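You operate a simulated robot arm through the tools that you are given. There is no shell and no other tool.

Carry out the task below with a simulated robot arm. There is one attempt and no reset: what you move stays moved.

## Task
Lap the score mark off the orange wedge with the lap block.
Fine: load it from the paste tin; once lapped it waits in the strip tray for washing; block back, purple lid on the tin. Set down upright: lap block. What is to be rubbed or washed off counts as gone when no trace of it is left.

The check looks at the end state, three seconds after you hand in, the way a careful person would. Anything else that was tipped, shoved, dropped, spilled or broken makes it a failure. Lids that push on must go on centred and level and be pressed home; caps that screw on are set level and turned clockwise until they are tight.

## Robot
A 6-joint arm with a two-finger parallel gripper, fixed in place. Base frame: the origin is at the foot of the arm, x ahead of it, y to its left, z up; the work surface is at about z = 0. Readings come in cm, degrees, newtons and seconds.
With the tool pointing down near the work surface it reaches from about 14 to 58 cm from the base axis. Its first joint turns from -66.0 to 66.0 degrees. Payload 2.1 kg.
The tool frame sits at the grasp point between the pads (the TCP): z along the fingers, y along the line on which they close. The tips reach 3 cm beyond it. Largest opening 9.4 cm; finger width 2.8, thickness 1; the body of the gripper, 5 by 9.6 cm, starts 5.5 cm behind the TCP.
Orientation is told as [roll, pitch, yaw] about the base's x, y, z axes, in that order, counted from this pose: with the fingers straight down and closing along the base's y, the tool's x points along the base's -x, its y along +y and its z along -z.

## Interface
- The arm moves only by the tool apply_moves. Its argument "plan" is a list of rows, each an object of numbers (a shift or turn left out is 0, a gripper value left out holds the last): "dx", "dy", "dz": the shift along the tool's x, y, z in units of 30 mm (1.0 is 30 mm); "rx", "ry", "rz": the turn, a rotation vector about the tool's x, y, z in units of 5 degrees (1.0 is 5 degrees); "jaw": the closure in counts, from 0 (fully open) to 255 (shut). In form: [{"dx": .., "dy": .., "dz": .., "rx": .., "ry": .., "rz": .., "jaw": ..}, ...]. A call has 1 to 20 rows; each row shifts and turns the commanded pose from where the row before left it, along the tool's axes as they then stand. A call with a number of a shift or a turn outside -1 to 1 is refused whole. A row lasts 0.2 s, in which the tool goes at most 5 cm and 8.6 degrees; a call with a longer step from one row to the next is refused whole, and so is a gripper value outside its range. A pose out of reach is approached as far as the arm can. The call stops where the force on the tool passes 50 N (or 10 N more than at its start, if that is more) or the arm is blocked; 0.2 s more then pass. The fingers move at their own pace (about 7.2 cm/s each) and stop on an object; they squeeze with about 42 N. The grip force told is the motor's: it shows also when the fingers shut on nothing. Time passes only in rows, and 0.2 s behind the last, so rows that do not move let the fingers close. It gives the time, the measured TCP pose, the force on the tool (base axes), the opening and the grip force at its end, in the units of the frame above (readings bear some noise), with the torque about the TCP (base axes, N m) and any sound that the robot's microphone picked up, and new pictures: "views" is both (left out), scene, wrist or none.
- Cameras (640 x 400 px; columns grow to the right, rows downward): "scene" is fixed at [6.7, -38.21, 48.77]; the picture's right is [0.65, -0.76, 0.00], its down [-0.41, -0.35, -0.84] and it looks along [0.64, 0.55, -0.54] (base axes); focal length 270 px, centre (320, 200). "wrist" rides on the gripper at [7.6, 1.4, -10.3] in the tool frame; the picture's right is [-0.18, 0.98, 0.00], its down [-0.75, -0.14, -0.64] and it looks along [-0.63, -0.12, 0.77] (tool axes); focal length 243 px, centre (320, 200). There is no depth. A picture from a camera that has moved, and an enlarged one, comes with that camera's place and axes in the base frame and with its lens.
- zoom(camera, box): a new picture of the part [left, top, right, bottom] of that camera's present view, enlarged. It takes no simulated time.
- job_done(): hands the job in; it is judged then, once.

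Nothing tells you positions but the pictures and the camera data. Unless the task says otherwise, let go and move clear before handing in.

The tools are called after "Request:" as a command line: name --argument value ..., lists and objects as JSON in quotes. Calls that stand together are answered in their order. apply_moves: Moves the arm, as the interface text tells. Its arguments: {"type":"object","properties":{"plan":{"type":"array","items":{"type":"object","properties":{"dx":{"type":"number"},"dy":{"type":"number"},"dz":{"type":"number"},"rx":{"type":"number"},"ry":{"type":"number"},"rz":{"type":"number"},"jaw":{"type":"number"}}}},"views":{"type":"string","enum":["both","scene","wrist","none"]}},"required":["plan"]} The other tools are called the same way: zoom (camera, box) takes an enlarged picture of a part of a camera's view; job_done () hands the job in.

At the start:

```text
time: 0.0
tool_pos: [29.37, -5.27, 35.63]
ee_rot: [0.1, 0.0, 0.0]
ft_force: [-0.3, -0.7, -0.3]
ft_torque: [-0.05, -0.02, -0.03]
width: 9.39
grasp_force: 0.0
```

scene: 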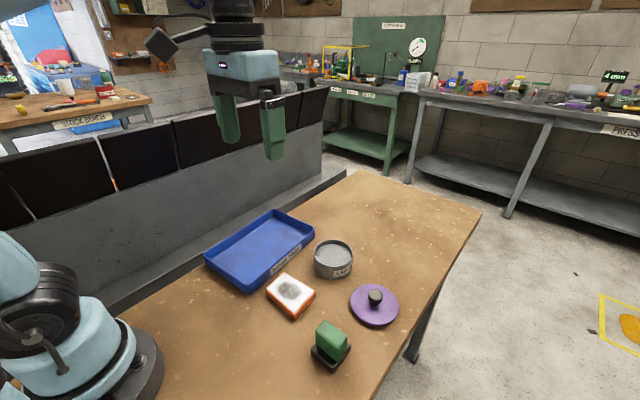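
wrist: 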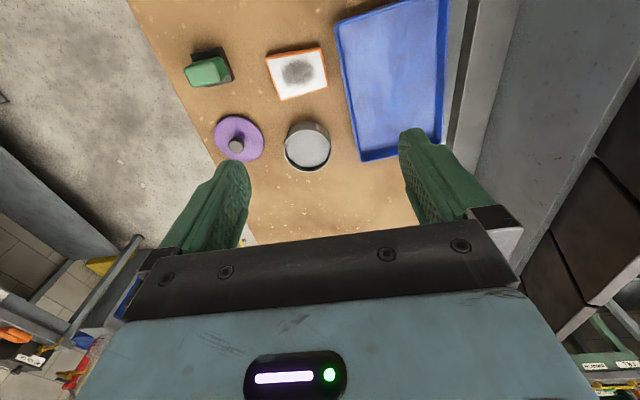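

I see a blue tray, a grey tin of paste, an orange wedge with a dark mark on its white face, a purple lid, and a green/black lap block on its dock. I'll zoom in before moving.

Request:
zoom --camera "scene" --box '[200, 200, 420, 380]'

Request:
zoom --camera "scene" --box '[260, 260, 360, 380]'

Request:
zoom --camera "wrist" --box '[160, 0, 460, 190]'

Request:
zoom --camera "scene" --box '[300, 230, 400, 330]'

```text
2.22 times, centred on (310, 290) of scene
camera zoom: at [6.7, -38.21, 48.77], right [0.65, -0.76, 0.0], down [-0.41, -0.35, -0.84], along [0.64, 0.55, -0.54], focal length 601 px, centre (342, 0)
```

zoom: 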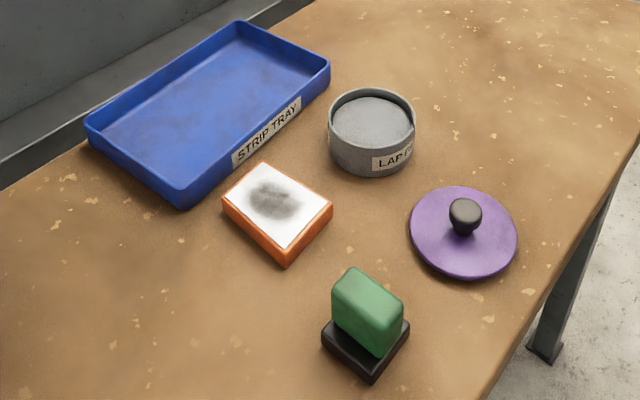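

```text
3.33 times, centred on (310, 320) of scene
camera zoom: at [6.7, -38.21, 48.77], right [0.65, -0.76, 0.0], down [-0.41, -0.35, -0.84], along [0.64, 0.55, -0.54], focal length 902 px, centre (353, -200)
```

zoom: 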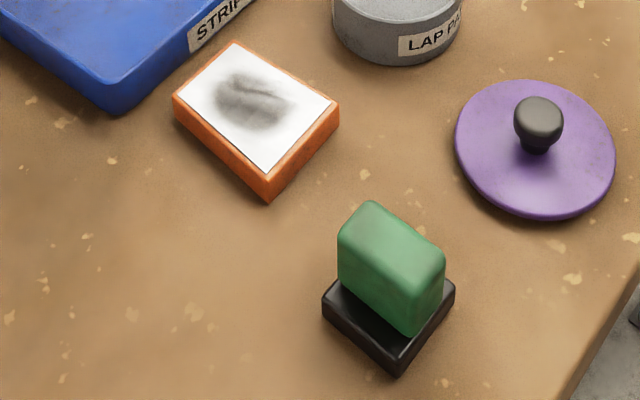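

```text
2.11 times, centred on (310, 95) of wrist
camera zoom: at [21.68, -3.81, 46.03], right [0.18, 0.98, 0.0], down [0.75, -0.14, 0.64], along [0.63, -0.12, -0.77], focal length 511 px, centre (341, 421)
```

zoom: 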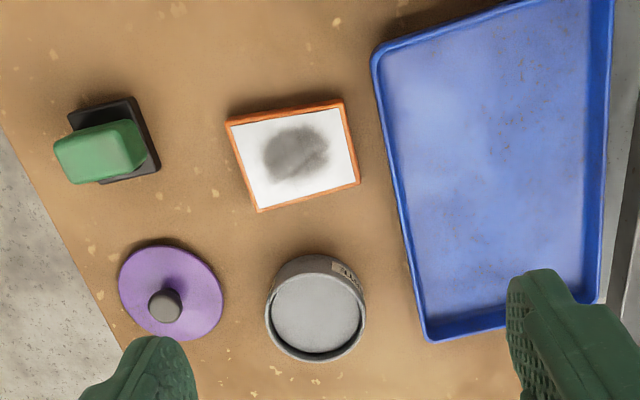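

```text
4.00 times, centred on (350, 280) of scene
camera zoom: at [6.7, -38.21, 48.77], right [0.65, -0.76, 0.0], down [-0.41, -0.35, -0.84], along [0.64, 0.55, -0.54], focal length 1082 px, centre (200, -120)
```

zoom: 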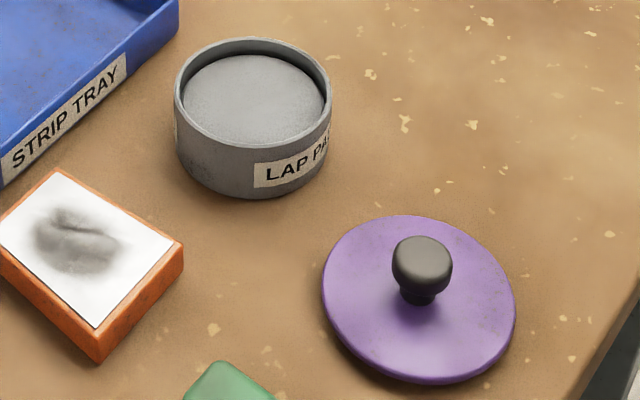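

The block is roughly axis-aligned near (27.6, -22.8), the wedge near (31, -9), the tin near (43.5, -10.3) and the lid near (40.4, -24). I'll move above the block for a closer look.

Request:
apply_moves --plan '[{"dx": 0.1, "dy": -1, "dz": 0.6}, {"dx": 0.1, "dy": -1, "dz": 0.6}, {"dx": 0.1, "dy": -1, "dz": 0.6}, {"dx": 0.1, "dy": -1, "dz": 0.6}, {"dx": 0.1, "dy": -1, "dz": 0.6}, {"dx": 0.07, "dy": -0.83, "dz": 0.6}, {}]'

```text
time: 1.6
tool_pos: [27.53, -22.7, 24.99]
ee_rot: [0.1, 0.0, 0.1]
ft_force: [-0.4, -0.1, 1.3]
ft_torque: [0.0, -0.01, -0.01]
width: 9.4
grasp_force: 0.0
camera wrist: at [19.92, -21.28, 35.33], right [0.18, 0.98, 0.0], down [0.75, -0.14, 0.64], along [0.63, -0.12, -0.77], focal length 243 px, centre (320, 200)
```

scene: 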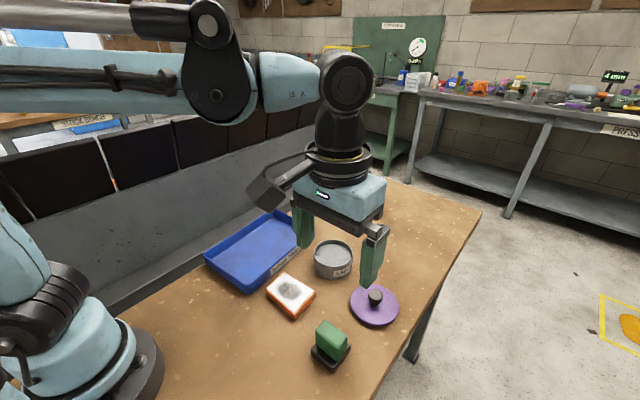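
wrist: 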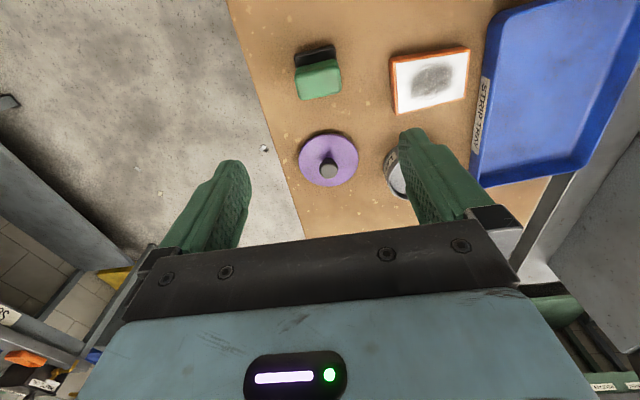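

The tool is over the block at about 25 cm. I'll zoom on the block, lid and wedge from this angle to triangulate.

Request:
zoom --camera "wrist" --box '[270, 30, 370, 110]'

Request:
zoom --camera "wrist" --box '[370, 30, 490, 125]'

Request:
zoom --camera "wrist" --box '[280, 110, 440, 210]'

```text
5.00 times, centred on (320, 70) of wrist
camera zoom: at [19.92, -21.28, 35.33], right [0.18, 0.98, 0.0], down [0.75, -0.14, 0.64], along [0.63, -0.12, -0.77], focal length 1213 px, centre (320, 850)
```

zoom: 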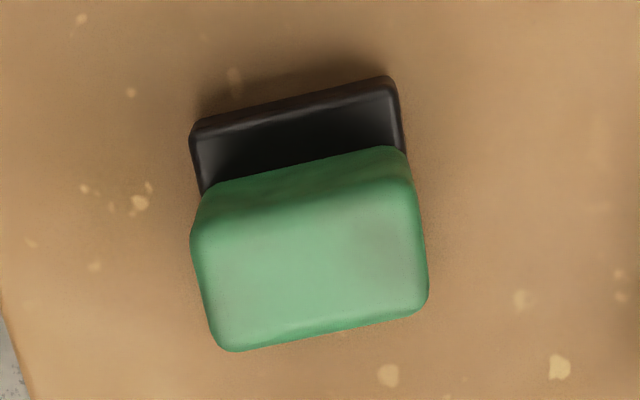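

```text
4.21 times, centred on (430, 78) of wrist
camera zoom: at [19.92, -21.28, 35.33], right [0.18, 0.98, 0.0], down [0.75, -0.14, 0.64], along [0.63, -0.12, -0.77], focal length 1022 px, centre (-143, 716)
```

zoom: 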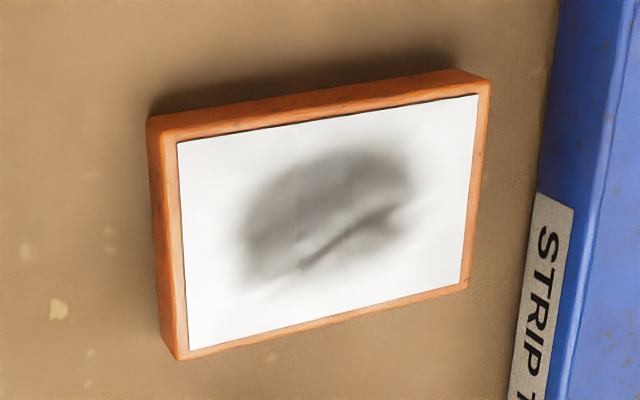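

```text
4.00 times, centred on (360, 160) of wrist
camera zoom: at [19.92, -21.28, 35.33], right [0.18, 0.98, 0.0], down [0.75, -0.14, 0.64], along [0.63, -0.12, -0.77], focal length 970 px, centre (160, 360)
```

zoom: 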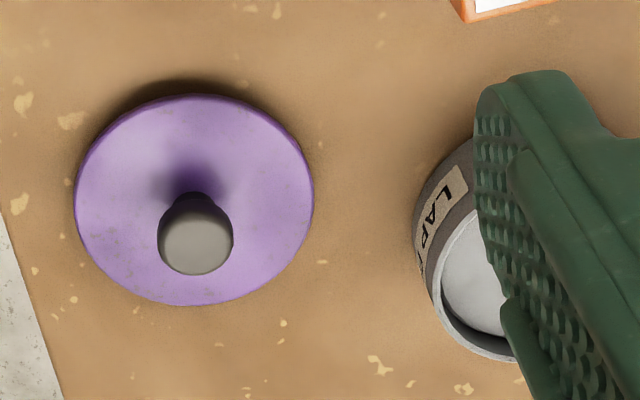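

Request:
zoom --camera "scene" --box '[260, 265, 324, 325]'

Request:
zoom --camera "scene" --box '[305, 310, 360, 375]'

Request:
zoom --camera "scene" --box '[195, 200, 325, 300]'

```text
6.67 times, centred on (292, 295) of scene
camera zoom: at [6.7, -38.21, 48.77], right [0.65, -0.76, 0.0], down [-0.41, -0.35, -0.84], along [0.64, 0.55, -0.54], focal length 1803 px, centre (507, -433)
```

zoom: 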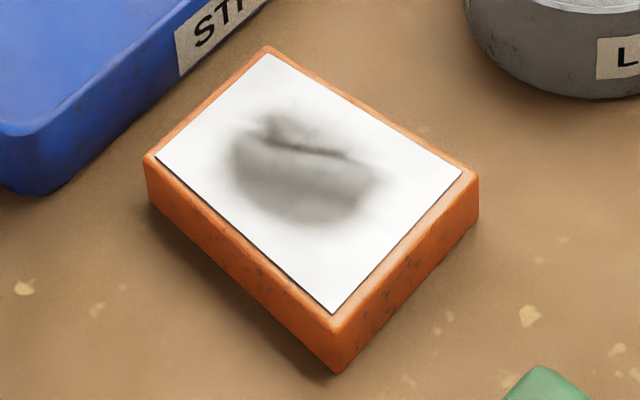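

```text
6.15 times, centred on (332, 342) of scene
camera zoom: at [6.7, -38.21, 48.77], right [0.65, -0.76, 0.0], down [-0.41, -0.35, -0.84], along [0.64, 0.55, -0.54], focal length 1664 px, centre (243, -677)
```

zoom: 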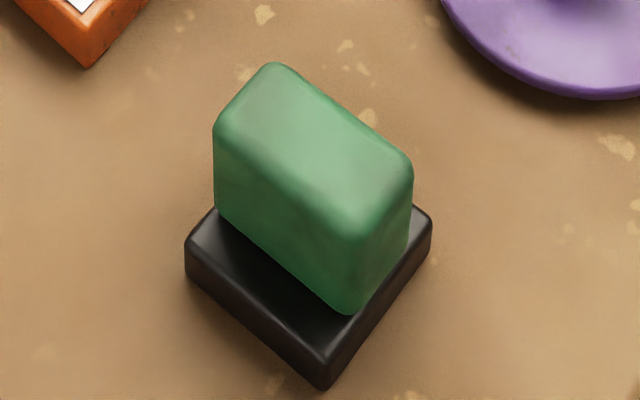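

```text
4.00 times, centred on (260, 250) of scene
camera zoom: at [6.7, -38.21, 48.77], right [0.65, -0.76, 0.0], down [-0.41, -0.35, -0.84], along [0.64, 0.55, -0.54], focal length 1082 px, centre (560, 0)
```

zoom: 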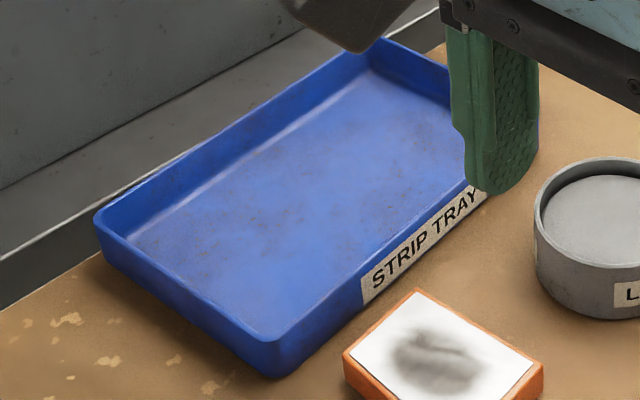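

The wedge tapers slightly toward +y and its top is about 1.7 cm high; the mark is near (31.2, -8.8). The handle is thin along x, so I'll turn the gripper 90° to grip it that way, and get another view.

Request:
apply_moves --plan '[{"rz": 1}, {"rz": 1}, {"rz": 1}, {"rz": 1}, {"rz": 1}, {"rz": 1}, {"rz": 1}, {"rz": 1}, {"rz": 1}, {"rz": 1}, {"rz": 1}, {"rz": 1}, {"rz": 1}, {"rz": 1}, {"rz": 1}, {"rz": 1}, {"rz": 1}, {"rz": 1}, {}]'

```text
time: 5.6
tool_pos: [27.72, -22.76, 24.76]
ee_rot: [0.0, 0.1, -90.1]
ft_force: [1.0, 0.4, -1.0]
ft_torque: [0.02, 0.0, 0.0]
width: 9.41
grasp_force: 0.1
camera wrist: at [29.06, -15.1, 35.21], right [0.98, -0.19, 0.0], down [-0.14, -0.75, 0.64], along [-0.12, -0.63, -0.77], focal length 243 px, centre (320, 200)
```

scene: 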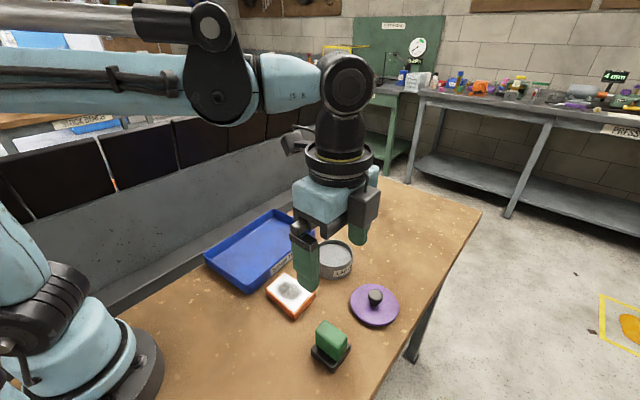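
wrist: 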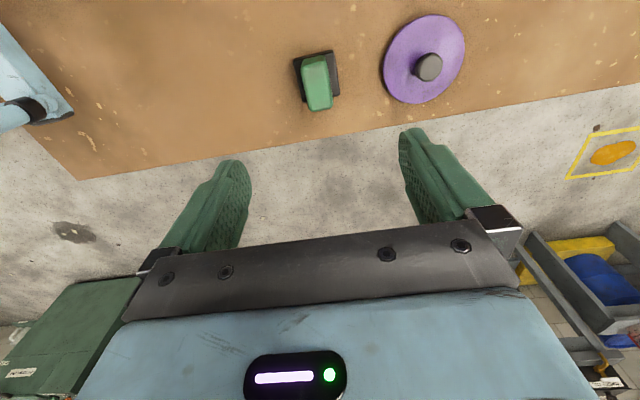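

Request:
zoom --camera "wrist" --box '[280, 40, 360, 120]'

Request:
zoom --camera "wrist" --box '[370, 5, 480, 115]'

```text
5.00 times, centred on (320, 80) of wrist
camera zoom: at [29.06, -15.1, 35.21], right [0.98, -0.19, 0.0], down [-0.14, -0.75, 0.64], along [-0.12, -0.63, -0.77], focal length 1213 px, centre (320, 800)
```

zoom: 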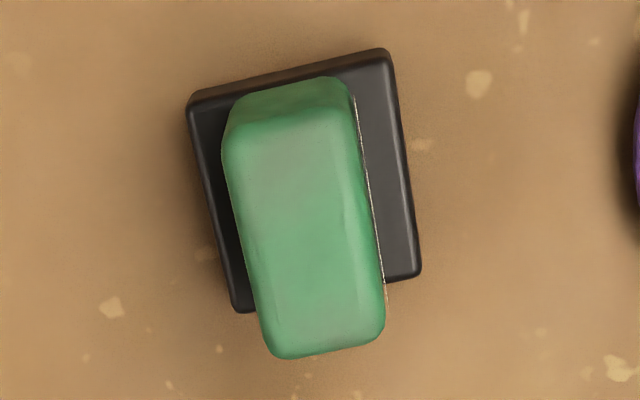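

```text
3.64 times, centred on (425, 60) of wrist
camera zoom: at [29.06, -15.1, 35.21], right [0.98, -0.19, 0.0], down [-0.14, -0.75, 0.64], along [-0.12, -0.63, -0.77], focal length 882 px, centre (-62, 709)
```

zoom: 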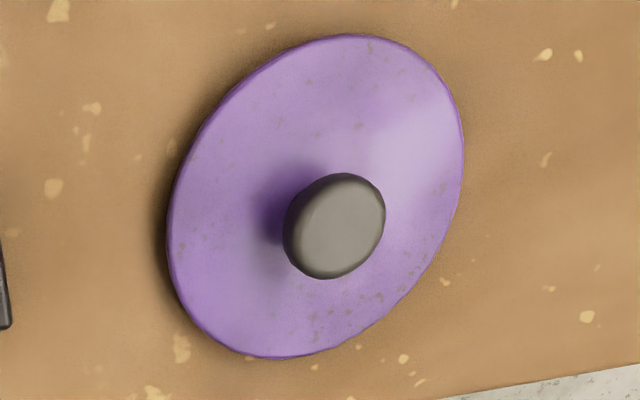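

Request:
apply_moves --plan '[{"dy": -0.1, "dz": 1}, {"dz": 1}, {"dz": 1}, {"dz": 1}, {"dz": 0.9}, {}]'

```text
time: 7.0
tool_pos: [27.21, -23.04, 9.95]
ee_rot: [-0.1, 0.0, -90.0]
ft_force: [0.1, -0.7, 0.1]
ft_torque: [-0.02, 0.01, -0.02]
width: 9.39
grasp_force: 0.1
camera wrist: at [28.64, -15.29, 20.35], right [0.98, -0.18, 0.0], down [-0.14, -0.75, 0.64], along [-0.12, -0.63, -0.77], focal length 243 px, centre (320, 200)
```

scene: 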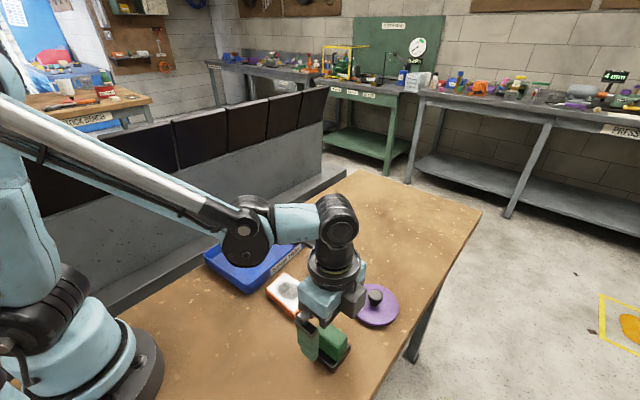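
wrist: 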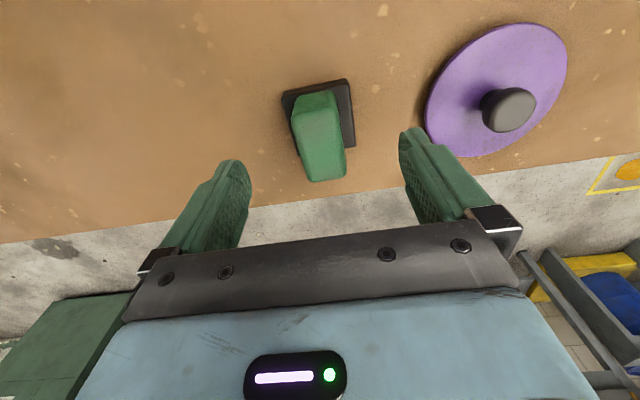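

Request:
zoom --camera "wrist" --box '[250, 60, 390, 200]'

Request:
apply_moves --plan '[{}]' --views "none"

Request:
apply_moves --plan '[{}]' --views "none"

```text
2.86 times, centred on (320, 130) of wrist
camera zoom: at [28.64, -15.29, 20.35], right [0.98, -0.18, 0.0], down [-0.14, -0.75, 0.64], along [-0.12, -0.63, -0.77], focal length 693 px, centre (320, 400)
```

zoom: 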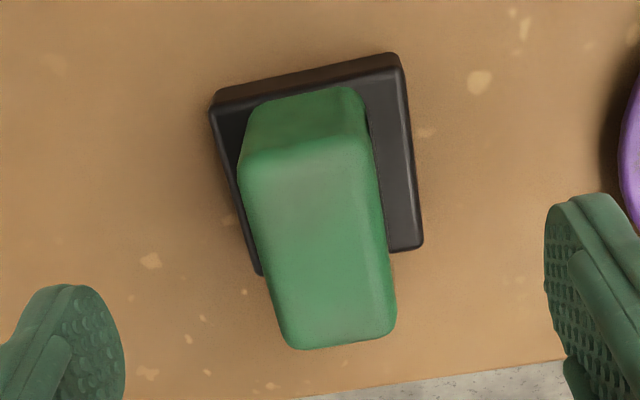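

```text
time: 7.4
tool_pos: [27.19, -22.98, 10.05]
ee_rot: [-0.1, 0.0, -90.0]
ft_force: [-0.1, 0.3, 0.5]
ft_torque: [-0.03, 0.0, 0.01]
width: 9.4
grasp_force: 0.0
```

```text
time: 7.8
tool_pos: [27.34, -22.97, 9.88]
ee_rot: [0.0, 0.0, -90.0]
ft_force: [0.1, 0.1, 0.0]
ft_torque: [0.04, 0.05, -0.01]
width: 9.36
grasp_force: 0.0
```

The handle is centred between the fingers. Descending to about z = 4.6 and closing.

Request:
apply_moves --plan '[{"dz": 0.6}, {"dz": 0.6}, {"dz": 0.58}, {}, {"jaw": 255}, {"jaw": 255}, {"jaw": 255}, {"jaw": 255}, {"jaw": 255}, {"jaw": 255}]'

```text
time: 10.0
tool_pos: [27.25, -22.94, 4.71]
ee_rot: [-0.1, 0.1, -90.0]
ft_force: [0.1, 0.2, -0.3]
ft_torque: [0.0, 0.01, 0.0]
width: 5.15
grasp_force: 41.9
camera wrist: at [28.59, -15.2, 15.13], right [0.98, -0.18, 0.0], down [-0.14, -0.75, 0.64], along [-0.12, -0.63, -0.77], focal length 243 px, centre (320, 200)
```

scene: 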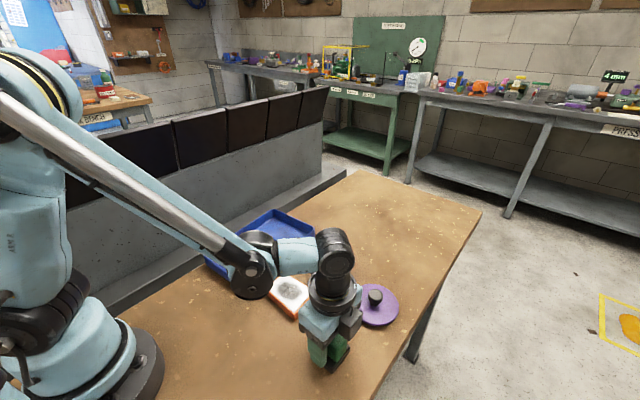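
wrist: 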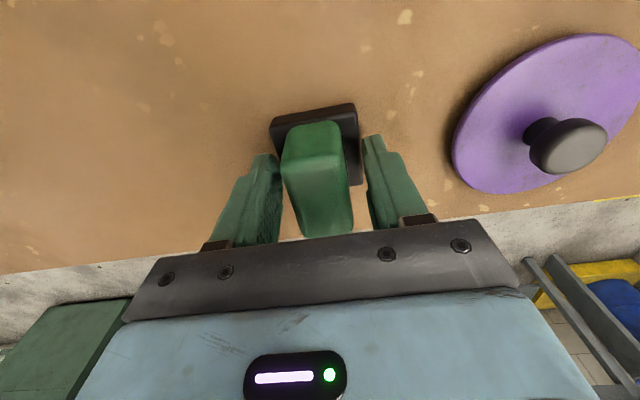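

Request:
zoom --camera "wrist" --box '[220, 90, 420, 250]'

Request:
zoom --camera "scene" --box '[280, 290, 380, 390]'

```text
2.50 times, centred on (320, 170) of wrist
camera zoom: at [28.59, -15.2, 15.13], right [0.98, -0.18, 0.0], down [-0.14, -0.75, 0.64], along [-0.12, -0.63, -0.77], focal length 606 px, centre (320, 275)
```

zoom: 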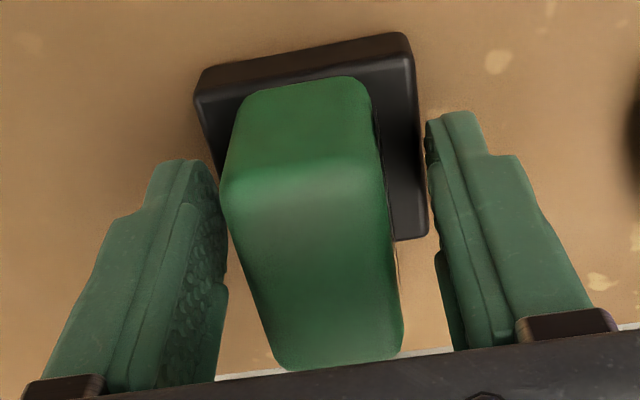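

```text
4.00 times, centred on (330, 340) of scene
camera zoom: at [6.7, -38.21, 48.77], right [0.65, -0.76, 0.0], down [-0.41, -0.35, -0.84], along [0.64, 0.55, -0.54], focal length 1082 px, centre (280, -360)
```

zoom: 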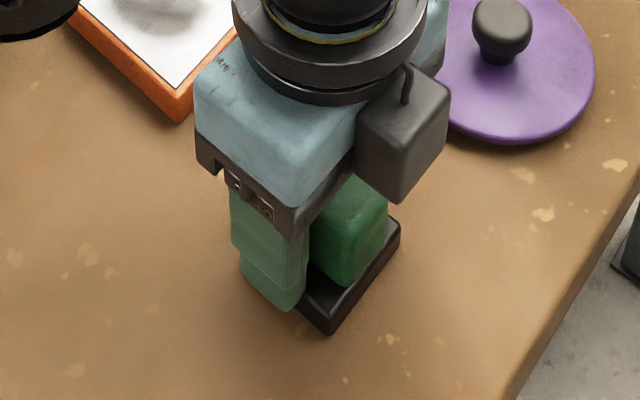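

The fingers stopped at 5.15 cm, so they are on the base plate and not the handle. I'll open, raise about 1.3 cm and grip again.

Request:
apply_moves --plan '[{"jaw": 0}, {"jaw": 0}, {"jaw": 0}, {"jaw": 0}, {"dz": -0.43}, {}, {"jaw": 255}, {"jaw": 255}, {"jaw": 255}, {"jaw": 255}, {"jaw": 255}, {"jaw": 255}]'

Request:
zoom --camera "wrist" --box '[220, 90, 420, 250]'

Request:
zoom --camera "scene" --box '[280, 290, 380, 390]'

```text
time: 12.6
tool_pos: [27.27, -22.93, 6.24]
ee_rot: [0.0, 0.1, -90.0]
ft_force: [-2.8, 0.4, 6.0]
ft_torque: [0.02, -0.03, 0.01]
width: 3.4
grasp_force: 42.3
camera wrist: at [28.63, -15.21, 16.5], right [0.98, -0.18, 0.0], down [-0.14, -0.75, 0.64], along [-0.12, -0.63, -0.77], focal length 243 px, centre (320, 200)
```

scene: 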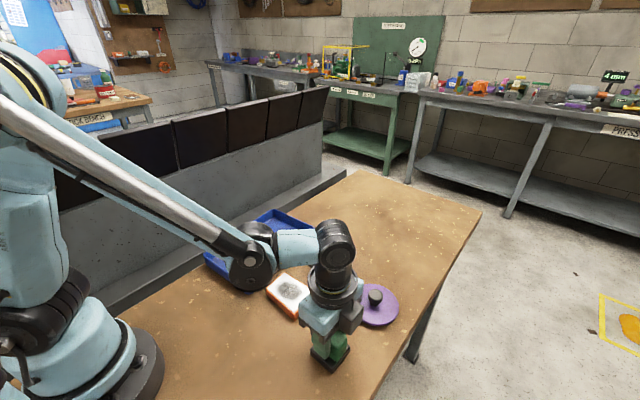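
wrist: 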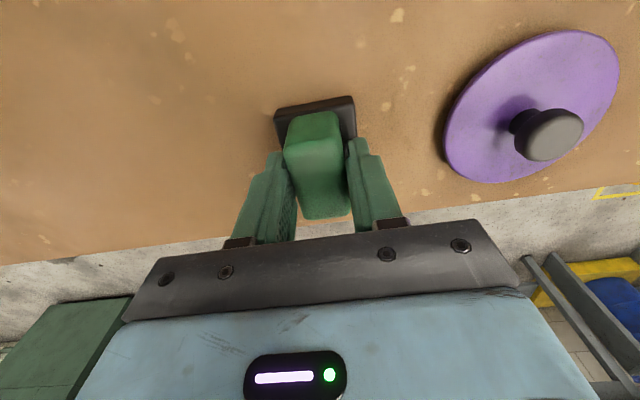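

```text
2.50 times, centred on (320, 170) of wrist
camera zoom: at [28.63, -15.21, 16.5], right [0.98, -0.18, 0.0], down [-0.14, -0.75, 0.64], along [-0.12, -0.63, -0.77], focal length 606 px, centre (320, 275)
```

zoom: 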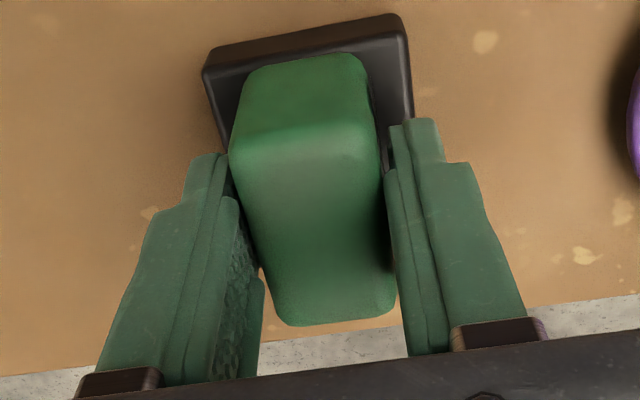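

```text
4.00 times, centred on (330, 340) of scene
camera zoom: at [6.7, -38.21, 48.77], right [0.65, -0.76, 0.0], down [-0.41, -0.35, -0.84], along [0.64, 0.55, -0.54], focal length 1082 px, centre (280, -360)
```

zoom: 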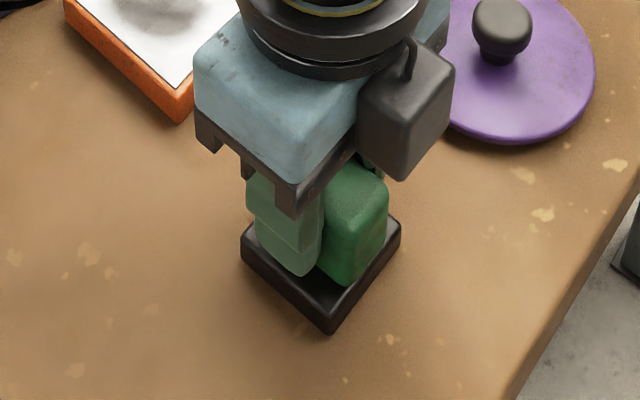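

Request:
apply_moves --plan '[{"dz": -0.2}, {"dz": -0.4}, {"dz": -0.8}, {"dz": -0.8}, {}]'

Request:
zoom --camera "wrist" --box '[220, 90, 420, 250]'

Request:
zoom --camera "scene" --box '[270, 240, 400, 370]'

```text
time: 13.8
tool_pos: [27.28, -22.86, 12.7]
ee_rot: [0.1, 0.1, -89.9]
ft_force: [0.0, -0.2, -0.6]
ft_torque: [0.01, -0.04, -0.01]
width: 0.0
grasp_force: 32.8
camera wrist: at [28.7, -15.09, 23.03], right [0.98, -0.18, 0.0], down [-0.14, -0.75, 0.64], along [-0.12, -0.63, -0.77], focal length 243 px, centre (320, 200)
```

scene: 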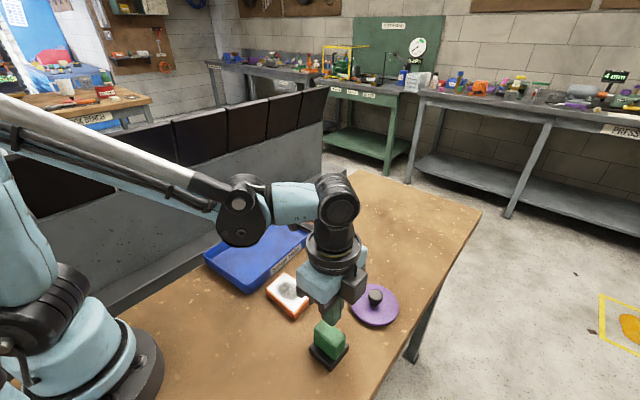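
wrist: 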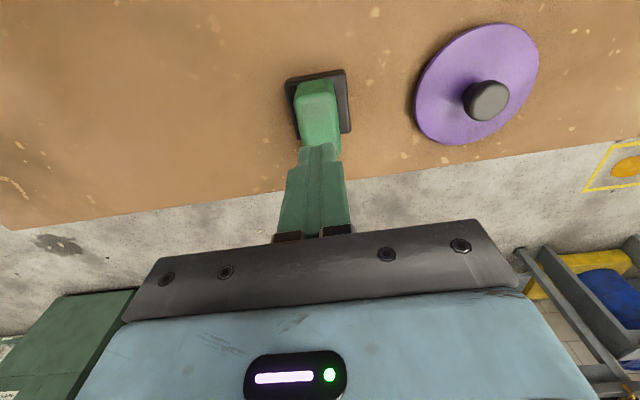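

```text
2.50 times, centred on (320, 170) of wrist
camera zoom: at [28.7, -15.09, 23.03], right [0.98, -0.18, 0.0], down [-0.14, -0.75, 0.64], along [-0.12, -0.63, -0.77], focal length 606 px, centre (320, 275)
```

zoom: 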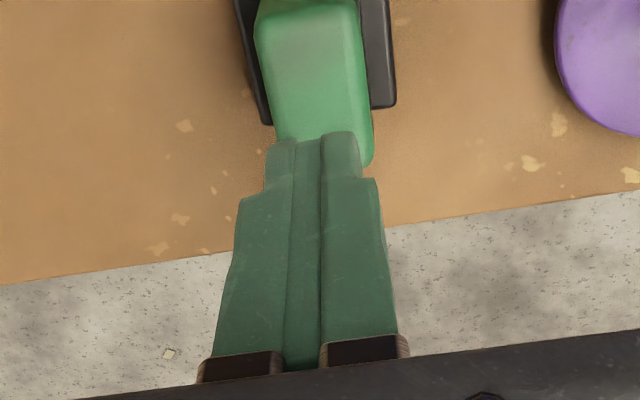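

```text
3.08 times, centred on (335, 305) of scene
camera zoom: at [6.7, -38.21, 48.77], right [0.65, -0.76, 0.0], down [-0.41, -0.35, -0.84], along [0.64, 0.55, -0.54], focal length 832 px, centre (274, -123)
```

zoom: 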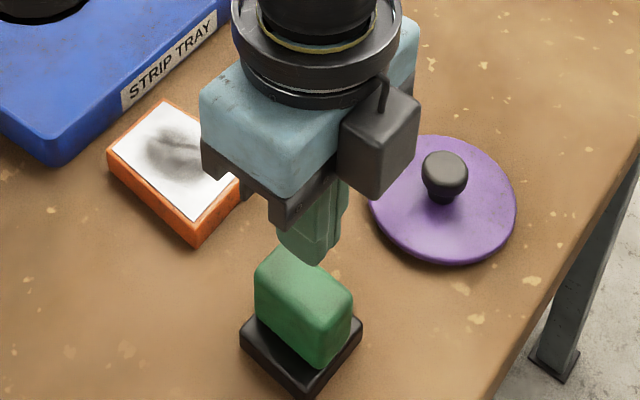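

The grip slid off the handle's rounded top, so I had it too high; the block is still standing. I'll check where it is now.

Request:
zoom --camera "scene" --box '[305, 310, 360, 375]'

Request:
zoom --camera "wrist" --box '[270, 50, 370, 150]'

```text
6.15 times, centred on (332, 342) of scene
camera zoom: at [6.7, -38.21, 48.77], right [0.65, -0.76, 0.0], down [-0.41, -0.35, -0.84], along [0.64, 0.55, -0.54], focal length 1664 px, centre (243, -677)
```

zoom: 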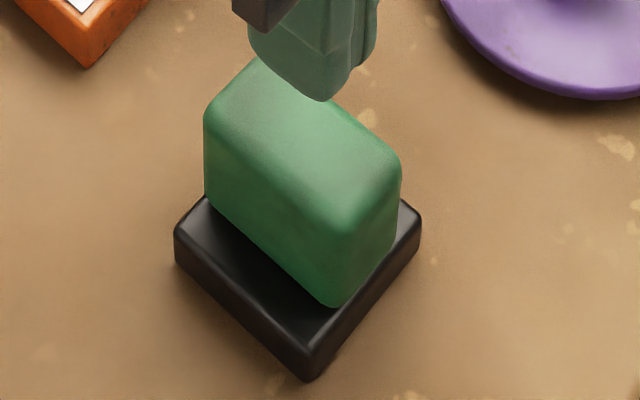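

```text
4.00 times, centred on (320, 100) of wrist
camera zoom: at [28.7, -15.09, 23.03], right [0.98, -0.18, 0.0], down [-0.14, -0.75, 0.64], along [-0.12, -0.63, -0.77], focal length 970 px, centre (320, 600)
```

zoom: 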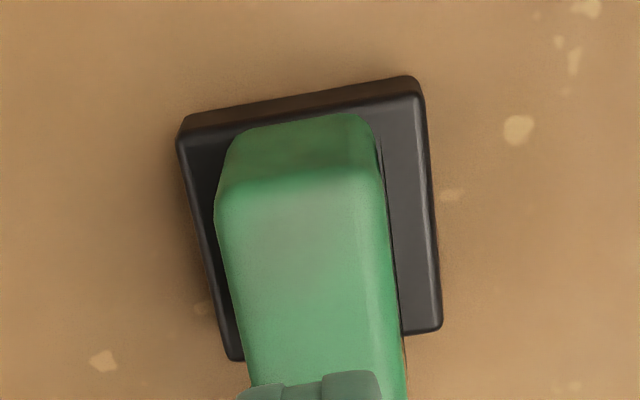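

The block slid about 0.4 cm in +y but is upright. I'll re-grip lower, with the TCP at about 5.2.

Request:
apply_moves --plan '[{"jaw": 0, "dx": 0.14, "dy": -0.02}, {"jaw": 0}, {"jaw": 0}, {"jaw": 0}, {"dz": 0.8}, {"dz": 0.8}, {"dz": 0.88}, {}, {}]'

Request:
zoom --camera "scene" --box '[290, 300, 370, 380]'

Request:
zoom --camera "wrist" --box '[220, 90, 420, 250]'

```text
time: 15.8
tool_pos: [27.17, -22.41, 5.22]
ee_rot: [0.0, -0.1, -89.9]
ft_force: [0.2, 0.2, 0.2]
ft_torque: [-0.01, 0.02, 0.01]
width: 9.42
grasp_force: 0.0
camera wrist: at [28.6, -14.69, 15.55], right [0.98, -0.18, 0.0], down [-0.14, -0.75, 0.64], along [-0.12, -0.63, -0.77], focal length 243 px, centre (320, 200)
```

scene: 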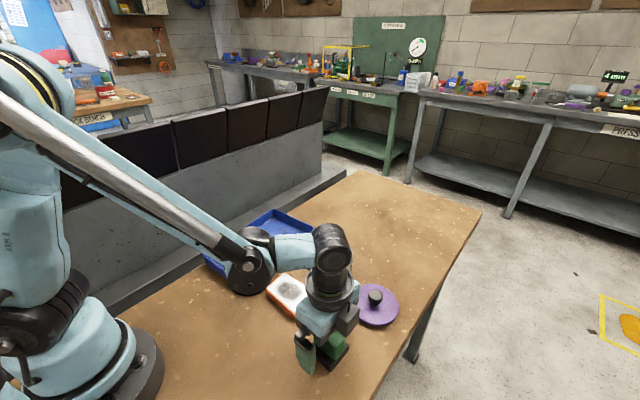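
wrist: 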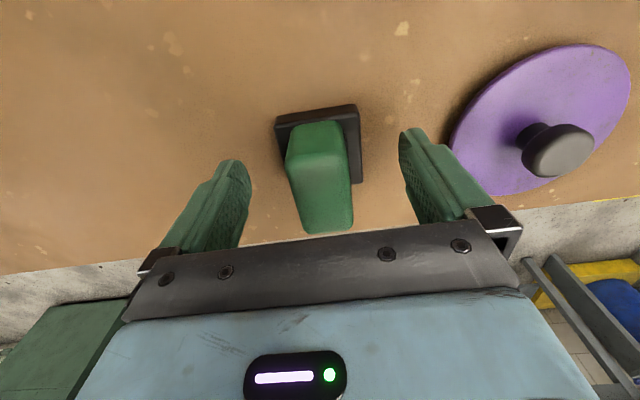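

```text
5.00 times, centred on (330, 340) of scene
camera zoom: at [6.7, -38.21, 48.77], right [0.65, -0.76, 0.0], down [-0.41, -0.35, -0.84], along [0.64, 0.55, -0.54], focal length 1352 px, centre (270, -500)
```

zoom: 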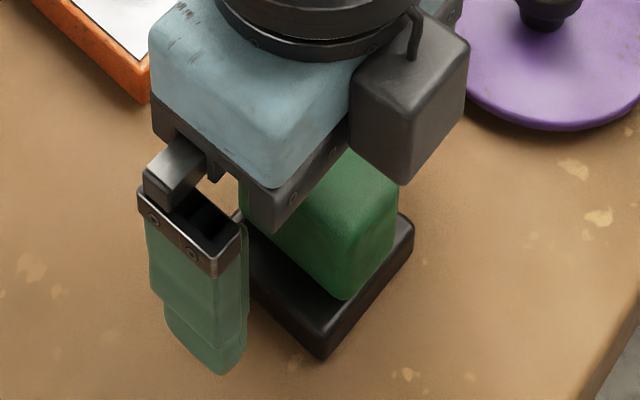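

```text
2.50 times, centred on (320, 170) of wrist
camera zoom: at [28.6, -14.69, 15.55], right [0.98, -0.18, 0.0], down [-0.14, -0.75, 0.64], along [-0.12, -0.63, -0.77], focal length 606 px, centre (320, 275)
```

zoom: 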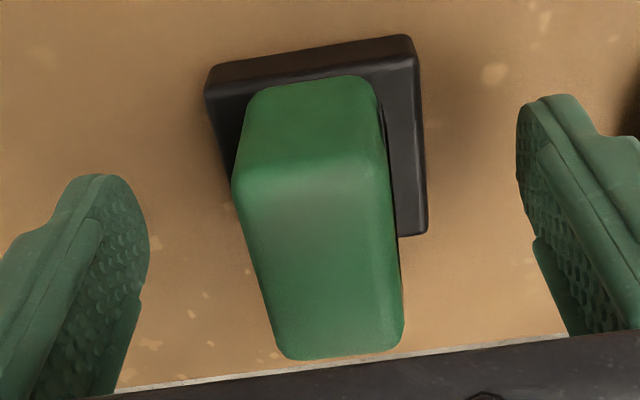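

Request:
apply_moves --plan '[{"jaw": 255}, {"jaw": 255}, {"jaw": 255}, {"jaw": 255}, {"jaw": 255}, {"jaw": 255}]'

Request:
zoom --camera "scene" --box '[290, 300, 370, 380]'

Request:
zoom --camera "wrist" --box '[220, 90, 420, 250]'

```text
time: 17.2
tool_pos: [27.3, -22.34, 5.11]
ee_rot: [0.0, 0.0, -90.0]
ft_force: [2.0, 0.0, 3.0]
ft_torque: [0.1, 0.0, -0.05]
width: 3.38
grasp_force: 41.8
camera wrist: at [28.61, -14.69, 15.57], right [0.98, -0.18, 0.0], down [-0.14, -0.75, 0.64], along [-0.12, -0.63, -0.77], focal length 243 px, centre (320, 200)
```

scene: 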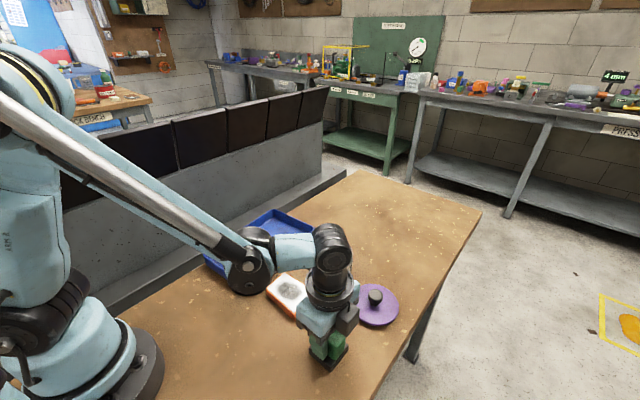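
wrist: 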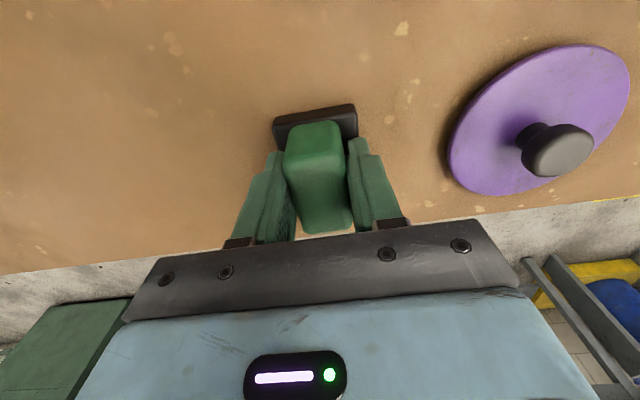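

```text
5.00 times, centred on (330, 340) of scene
camera zoom: at [6.7, -38.21, 48.77], right [0.65, -0.76, 0.0], down [-0.41, -0.35, -0.84], along [0.64, 0.55, -0.54], focal length 1352 px, centre (270, -500)
```

zoom: 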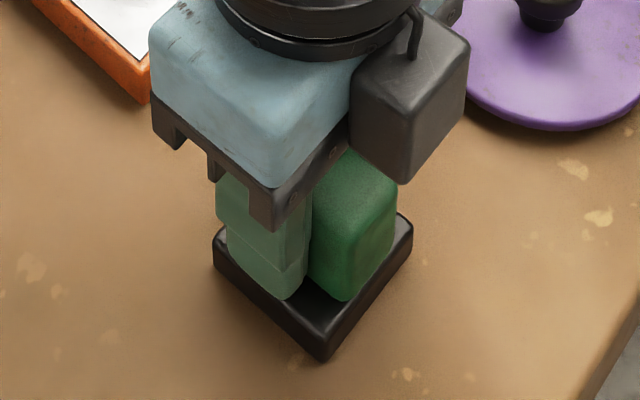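

```text
2.50 times, centred on (320, 170) of wrist
camera zoom: at [28.61, -14.69, 15.57], right [0.98, -0.18, 0.0], down [-0.14, -0.75, 0.64], along [-0.12, -0.63, -0.77], focal length 606 px, centre (320, 275)
```

zoom: 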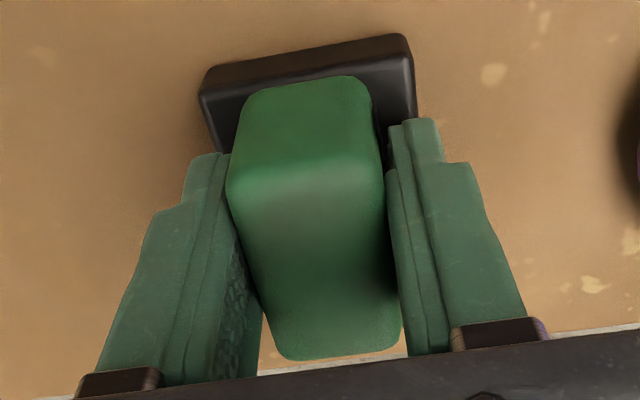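

Now the handle is gripped at 3.38 cm with the tips just above the base plate. Test lift.

Request:
apply_moves --plan '[{}, {"dz": -0.1}, {"dz": -0.2}, {"dz": -0.3}, {}]'

Request:
zoom --camera "scene" --box '[290, 300, 370, 380]'

```text
time: 18.4
tool_pos: [27.15, -22.3, 7.02]
ee_rot: [-0.1, 0.0, -90.0]
ft_force: [-0.3, 0.1, -3.1]
ft_torque: [0.0, 0.02, 0.02]
width: 3.42
grasp_force: 41.6
camera wrist: at [28.59, -14.61, 17.49], right [0.98, -0.18, 0.0], down [-0.14, -0.75, 0.64], along [-0.12, -0.63, -0.77], focal length 243 px, centre (320, 200)
```

scene: 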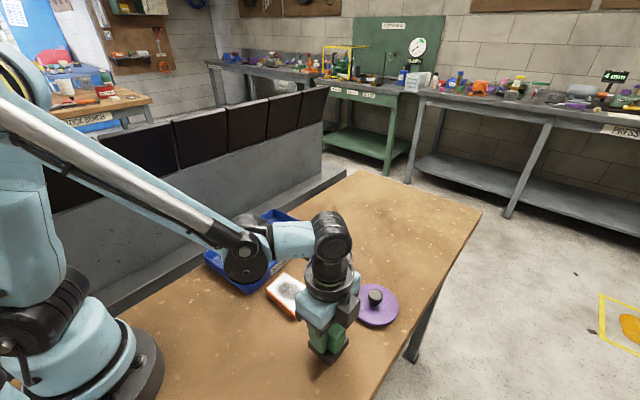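
wrist: 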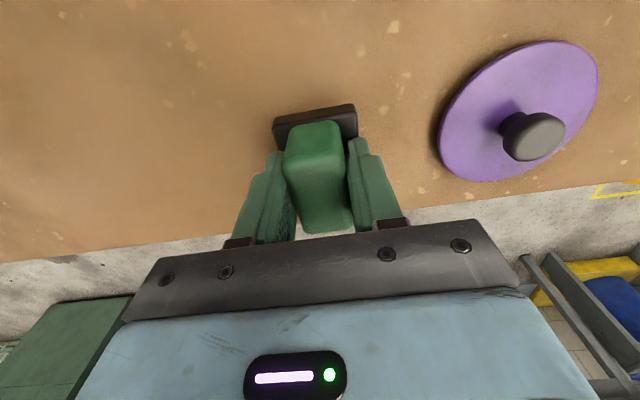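

```text
5.00 times, centred on (330, 340) of scene
camera zoom: at [6.7, -38.21, 48.77], right [0.65, -0.76, 0.0], down [-0.41, -0.35, -0.84], along [0.64, 0.55, -0.54], focal length 1352 px, centre (270, -500)
```

zoom: 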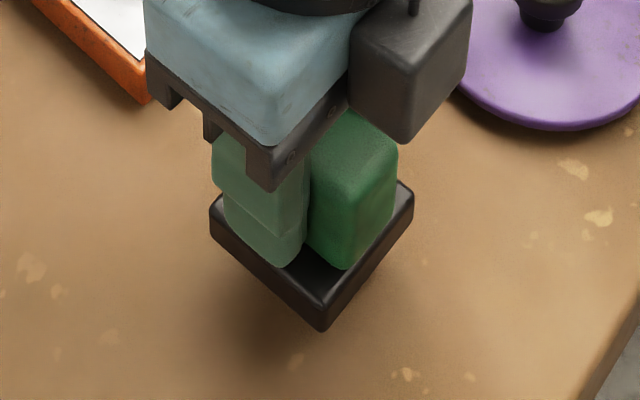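

The block is held (about 3 N). I'll raise it and re-check the tin before going over it.

Request:
apply_moves --plan '[{"dz": -0.8}, {"dz": -0.8}, {"dz": -0.8}, {}]' --views "none"

Request:
zoom --camera "scene" --box '[300, 225, 370, 295]'

```text
time: 19.4
tool_pos: [27.32, -22.4, 14.43]
ee_rot: [0.0, 0.0, -90.0]
ft_force: [0.6, -0.1, -2.6]
ft_torque: [0.01, -0.01, -0.01]
width: 3.42
grasp_force: 42.4
```

```text
5.71 times, centred on (335, 260) of scene
camera zoom: at [6.7, -38.21, 48.77], right [0.65, -0.76, 0.0], down [-0.41, -0.35, -0.84], along [0.64, 0.55, -0.54], focal length 1546 px, centre (234, -143)
```

zoom: 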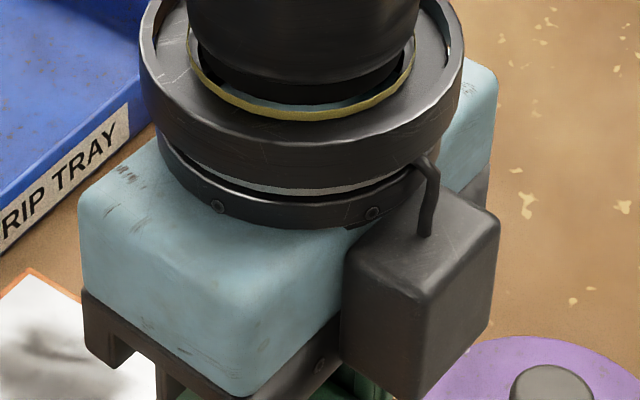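

Refined estimate: tin centre about (43.9, -10.2), rim about z = 4. Carrying the block over it at z = 14.

Request:
apply_moves --plan '[{"dy": 0.92, "dx": 0.673}, {"dy": 0.92, "dx": 0.673}, {"dy": 0.92, "dx": 0.673}, {"dy": 0.92, "dx": 0.673}, {"dy": 0.92, "dx": 0.673}, {"dy": 0.92, "dx": 0.673}, {}, {}]'

Request:
zoom --camera "wrist" --box '[220, 20, 420, 180]'

Request:
zoom --camera "scene" --box '[280, 200, 380, 300]'

```text
time: 21.2
tool_pos: [43.95, -10.2, 14.15]
ee_rot: [0.1, 0.1, -90.0]
ft_force: [-0.4, 0.2, -2.5]
ft_torque: [0.01, -0.01, -0.01]
width: 3.39
grasp_force: 41.8
camera wrist: at [45.23, -2.55, 24.5], right [0.98, -0.18, 0.0], down [-0.14, -0.75, 0.64], along [-0.12, -0.63, -0.77], focal length 243 px, centre (320, 200)
```

scene: 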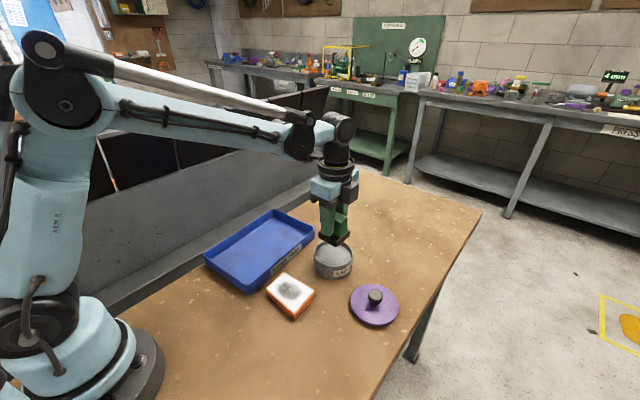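
wrist: 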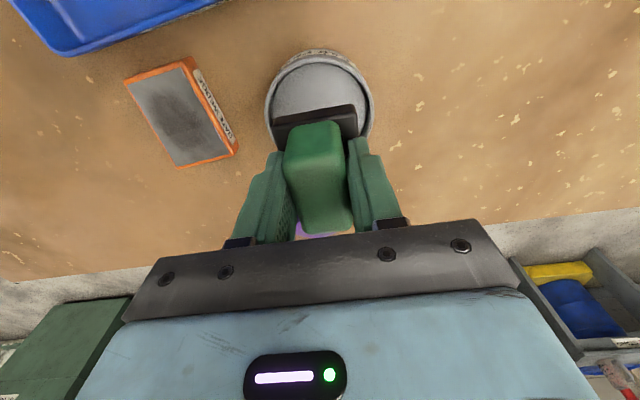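

```text
2.50 times, centred on (320, 100) of wrist
camera zoom: at [45.23, -2.55, 24.5], right [0.98, -0.18, 0.0], down [-0.14, -0.75, 0.64], along [-0.12, -0.63, -0.77], focal length 606 px, centre (320, 450)
```

zoom: 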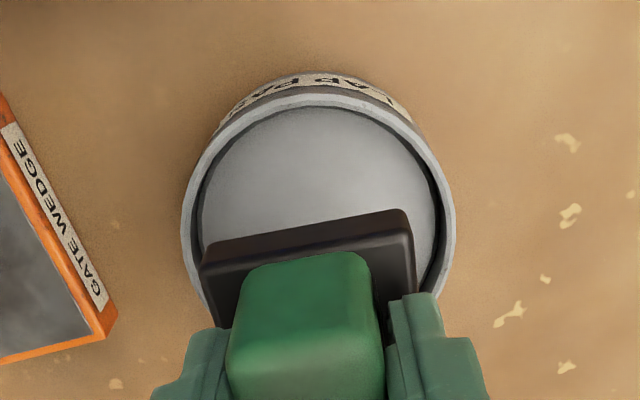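

```text
4.00 times, centred on (330, 250) of scene
camera zoom: at [6.7, -38.21, 48.77], right [0.65, -0.76, 0.0], down [-0.41, -0.35, -0.84], along [0.64, 0.55, -0.54], focal length 1082 px, centre (280, 0)
```

zoom: 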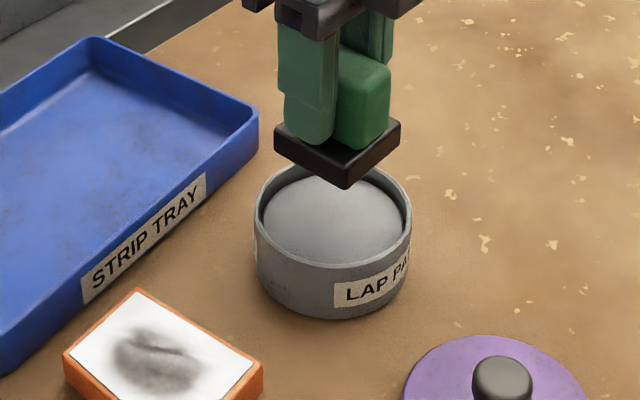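

Request:
apply_moves --plan '[{"dz": 0.5}, {"dz": 0.5}, {"dz": 0.5}, {"dz": 0.1}, {}, {}]'

Request:
zoom --camera "scene" --box '[300, 220, 370, 290]'

Request:
zoom --camera "wrist" --box '[220, 20, 420, 180]'

```text
time: 22.6
tool_pos: [43.92, -10.28, 9.52]
ee_rot: [0.0, -0.1, -90.0]
ft_force: [0.0, 0.9, -2.5]
ft_torque: [0.03, -0.03, -0.03]
width: 3.41
grasp_force: 42.0
camera wrist: at [45.32, -2.5, 19.86], right [0.98, -0.18, 0.0], down [-0.14, -0.75, 0.64], along [-0.12, -0.63, -0.77], focal length 243 px, centre (320, 200)
```

scene: 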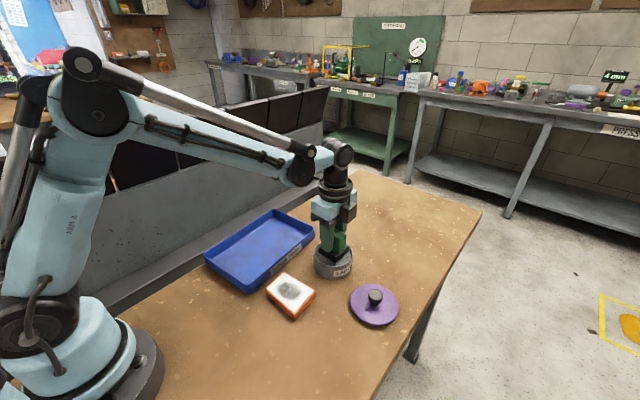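
wrist: 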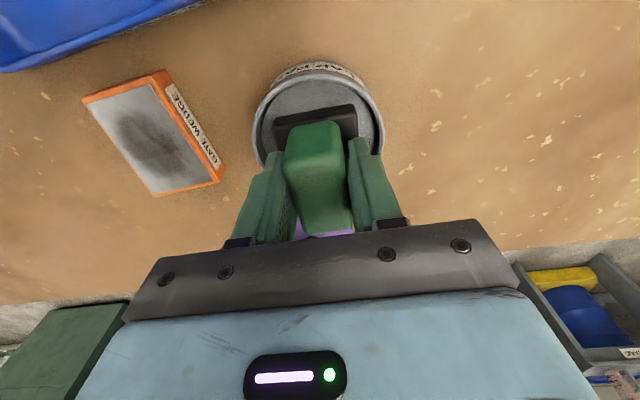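

```text
5.71 times, centred on (335, 255) of scene
camera zoom: at [6.7, -38.21, 48.77], right [0.65, -0.76, 0.0], down [-0.41, -0.35, -0.84], along [0.64, 0.55, -0.54], focal length 1546 px, centre (234, -114)
```

zoom: 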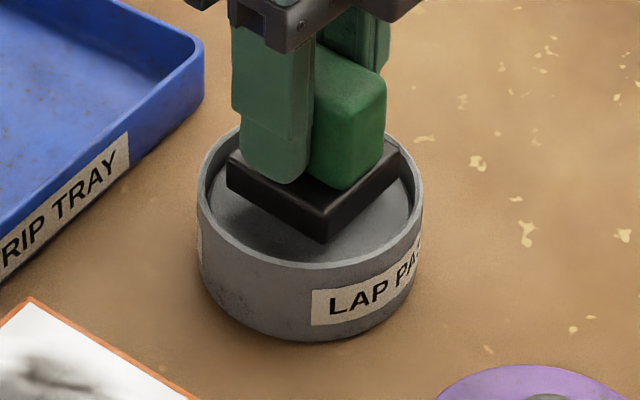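

```text
2.50 times, centred on (320, 100) of wrist
camera zoom: at [45.32, -2.5, 19.86], right [0.98, -0.18, 0.0], down [-0.14, -0.75, 0.64], along [-0.12, -0.63, -0.77], focal length 606 px, centre (320, 450)
```

zoom: 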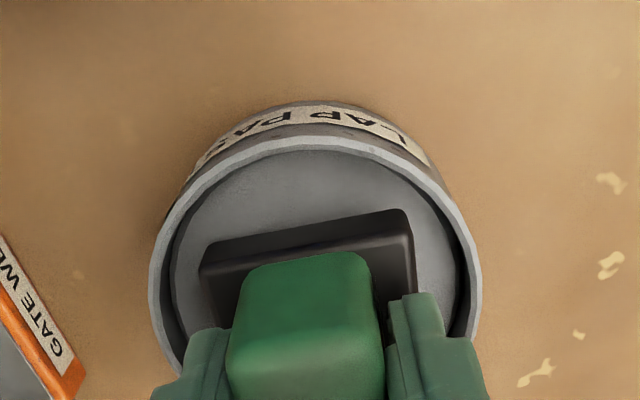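

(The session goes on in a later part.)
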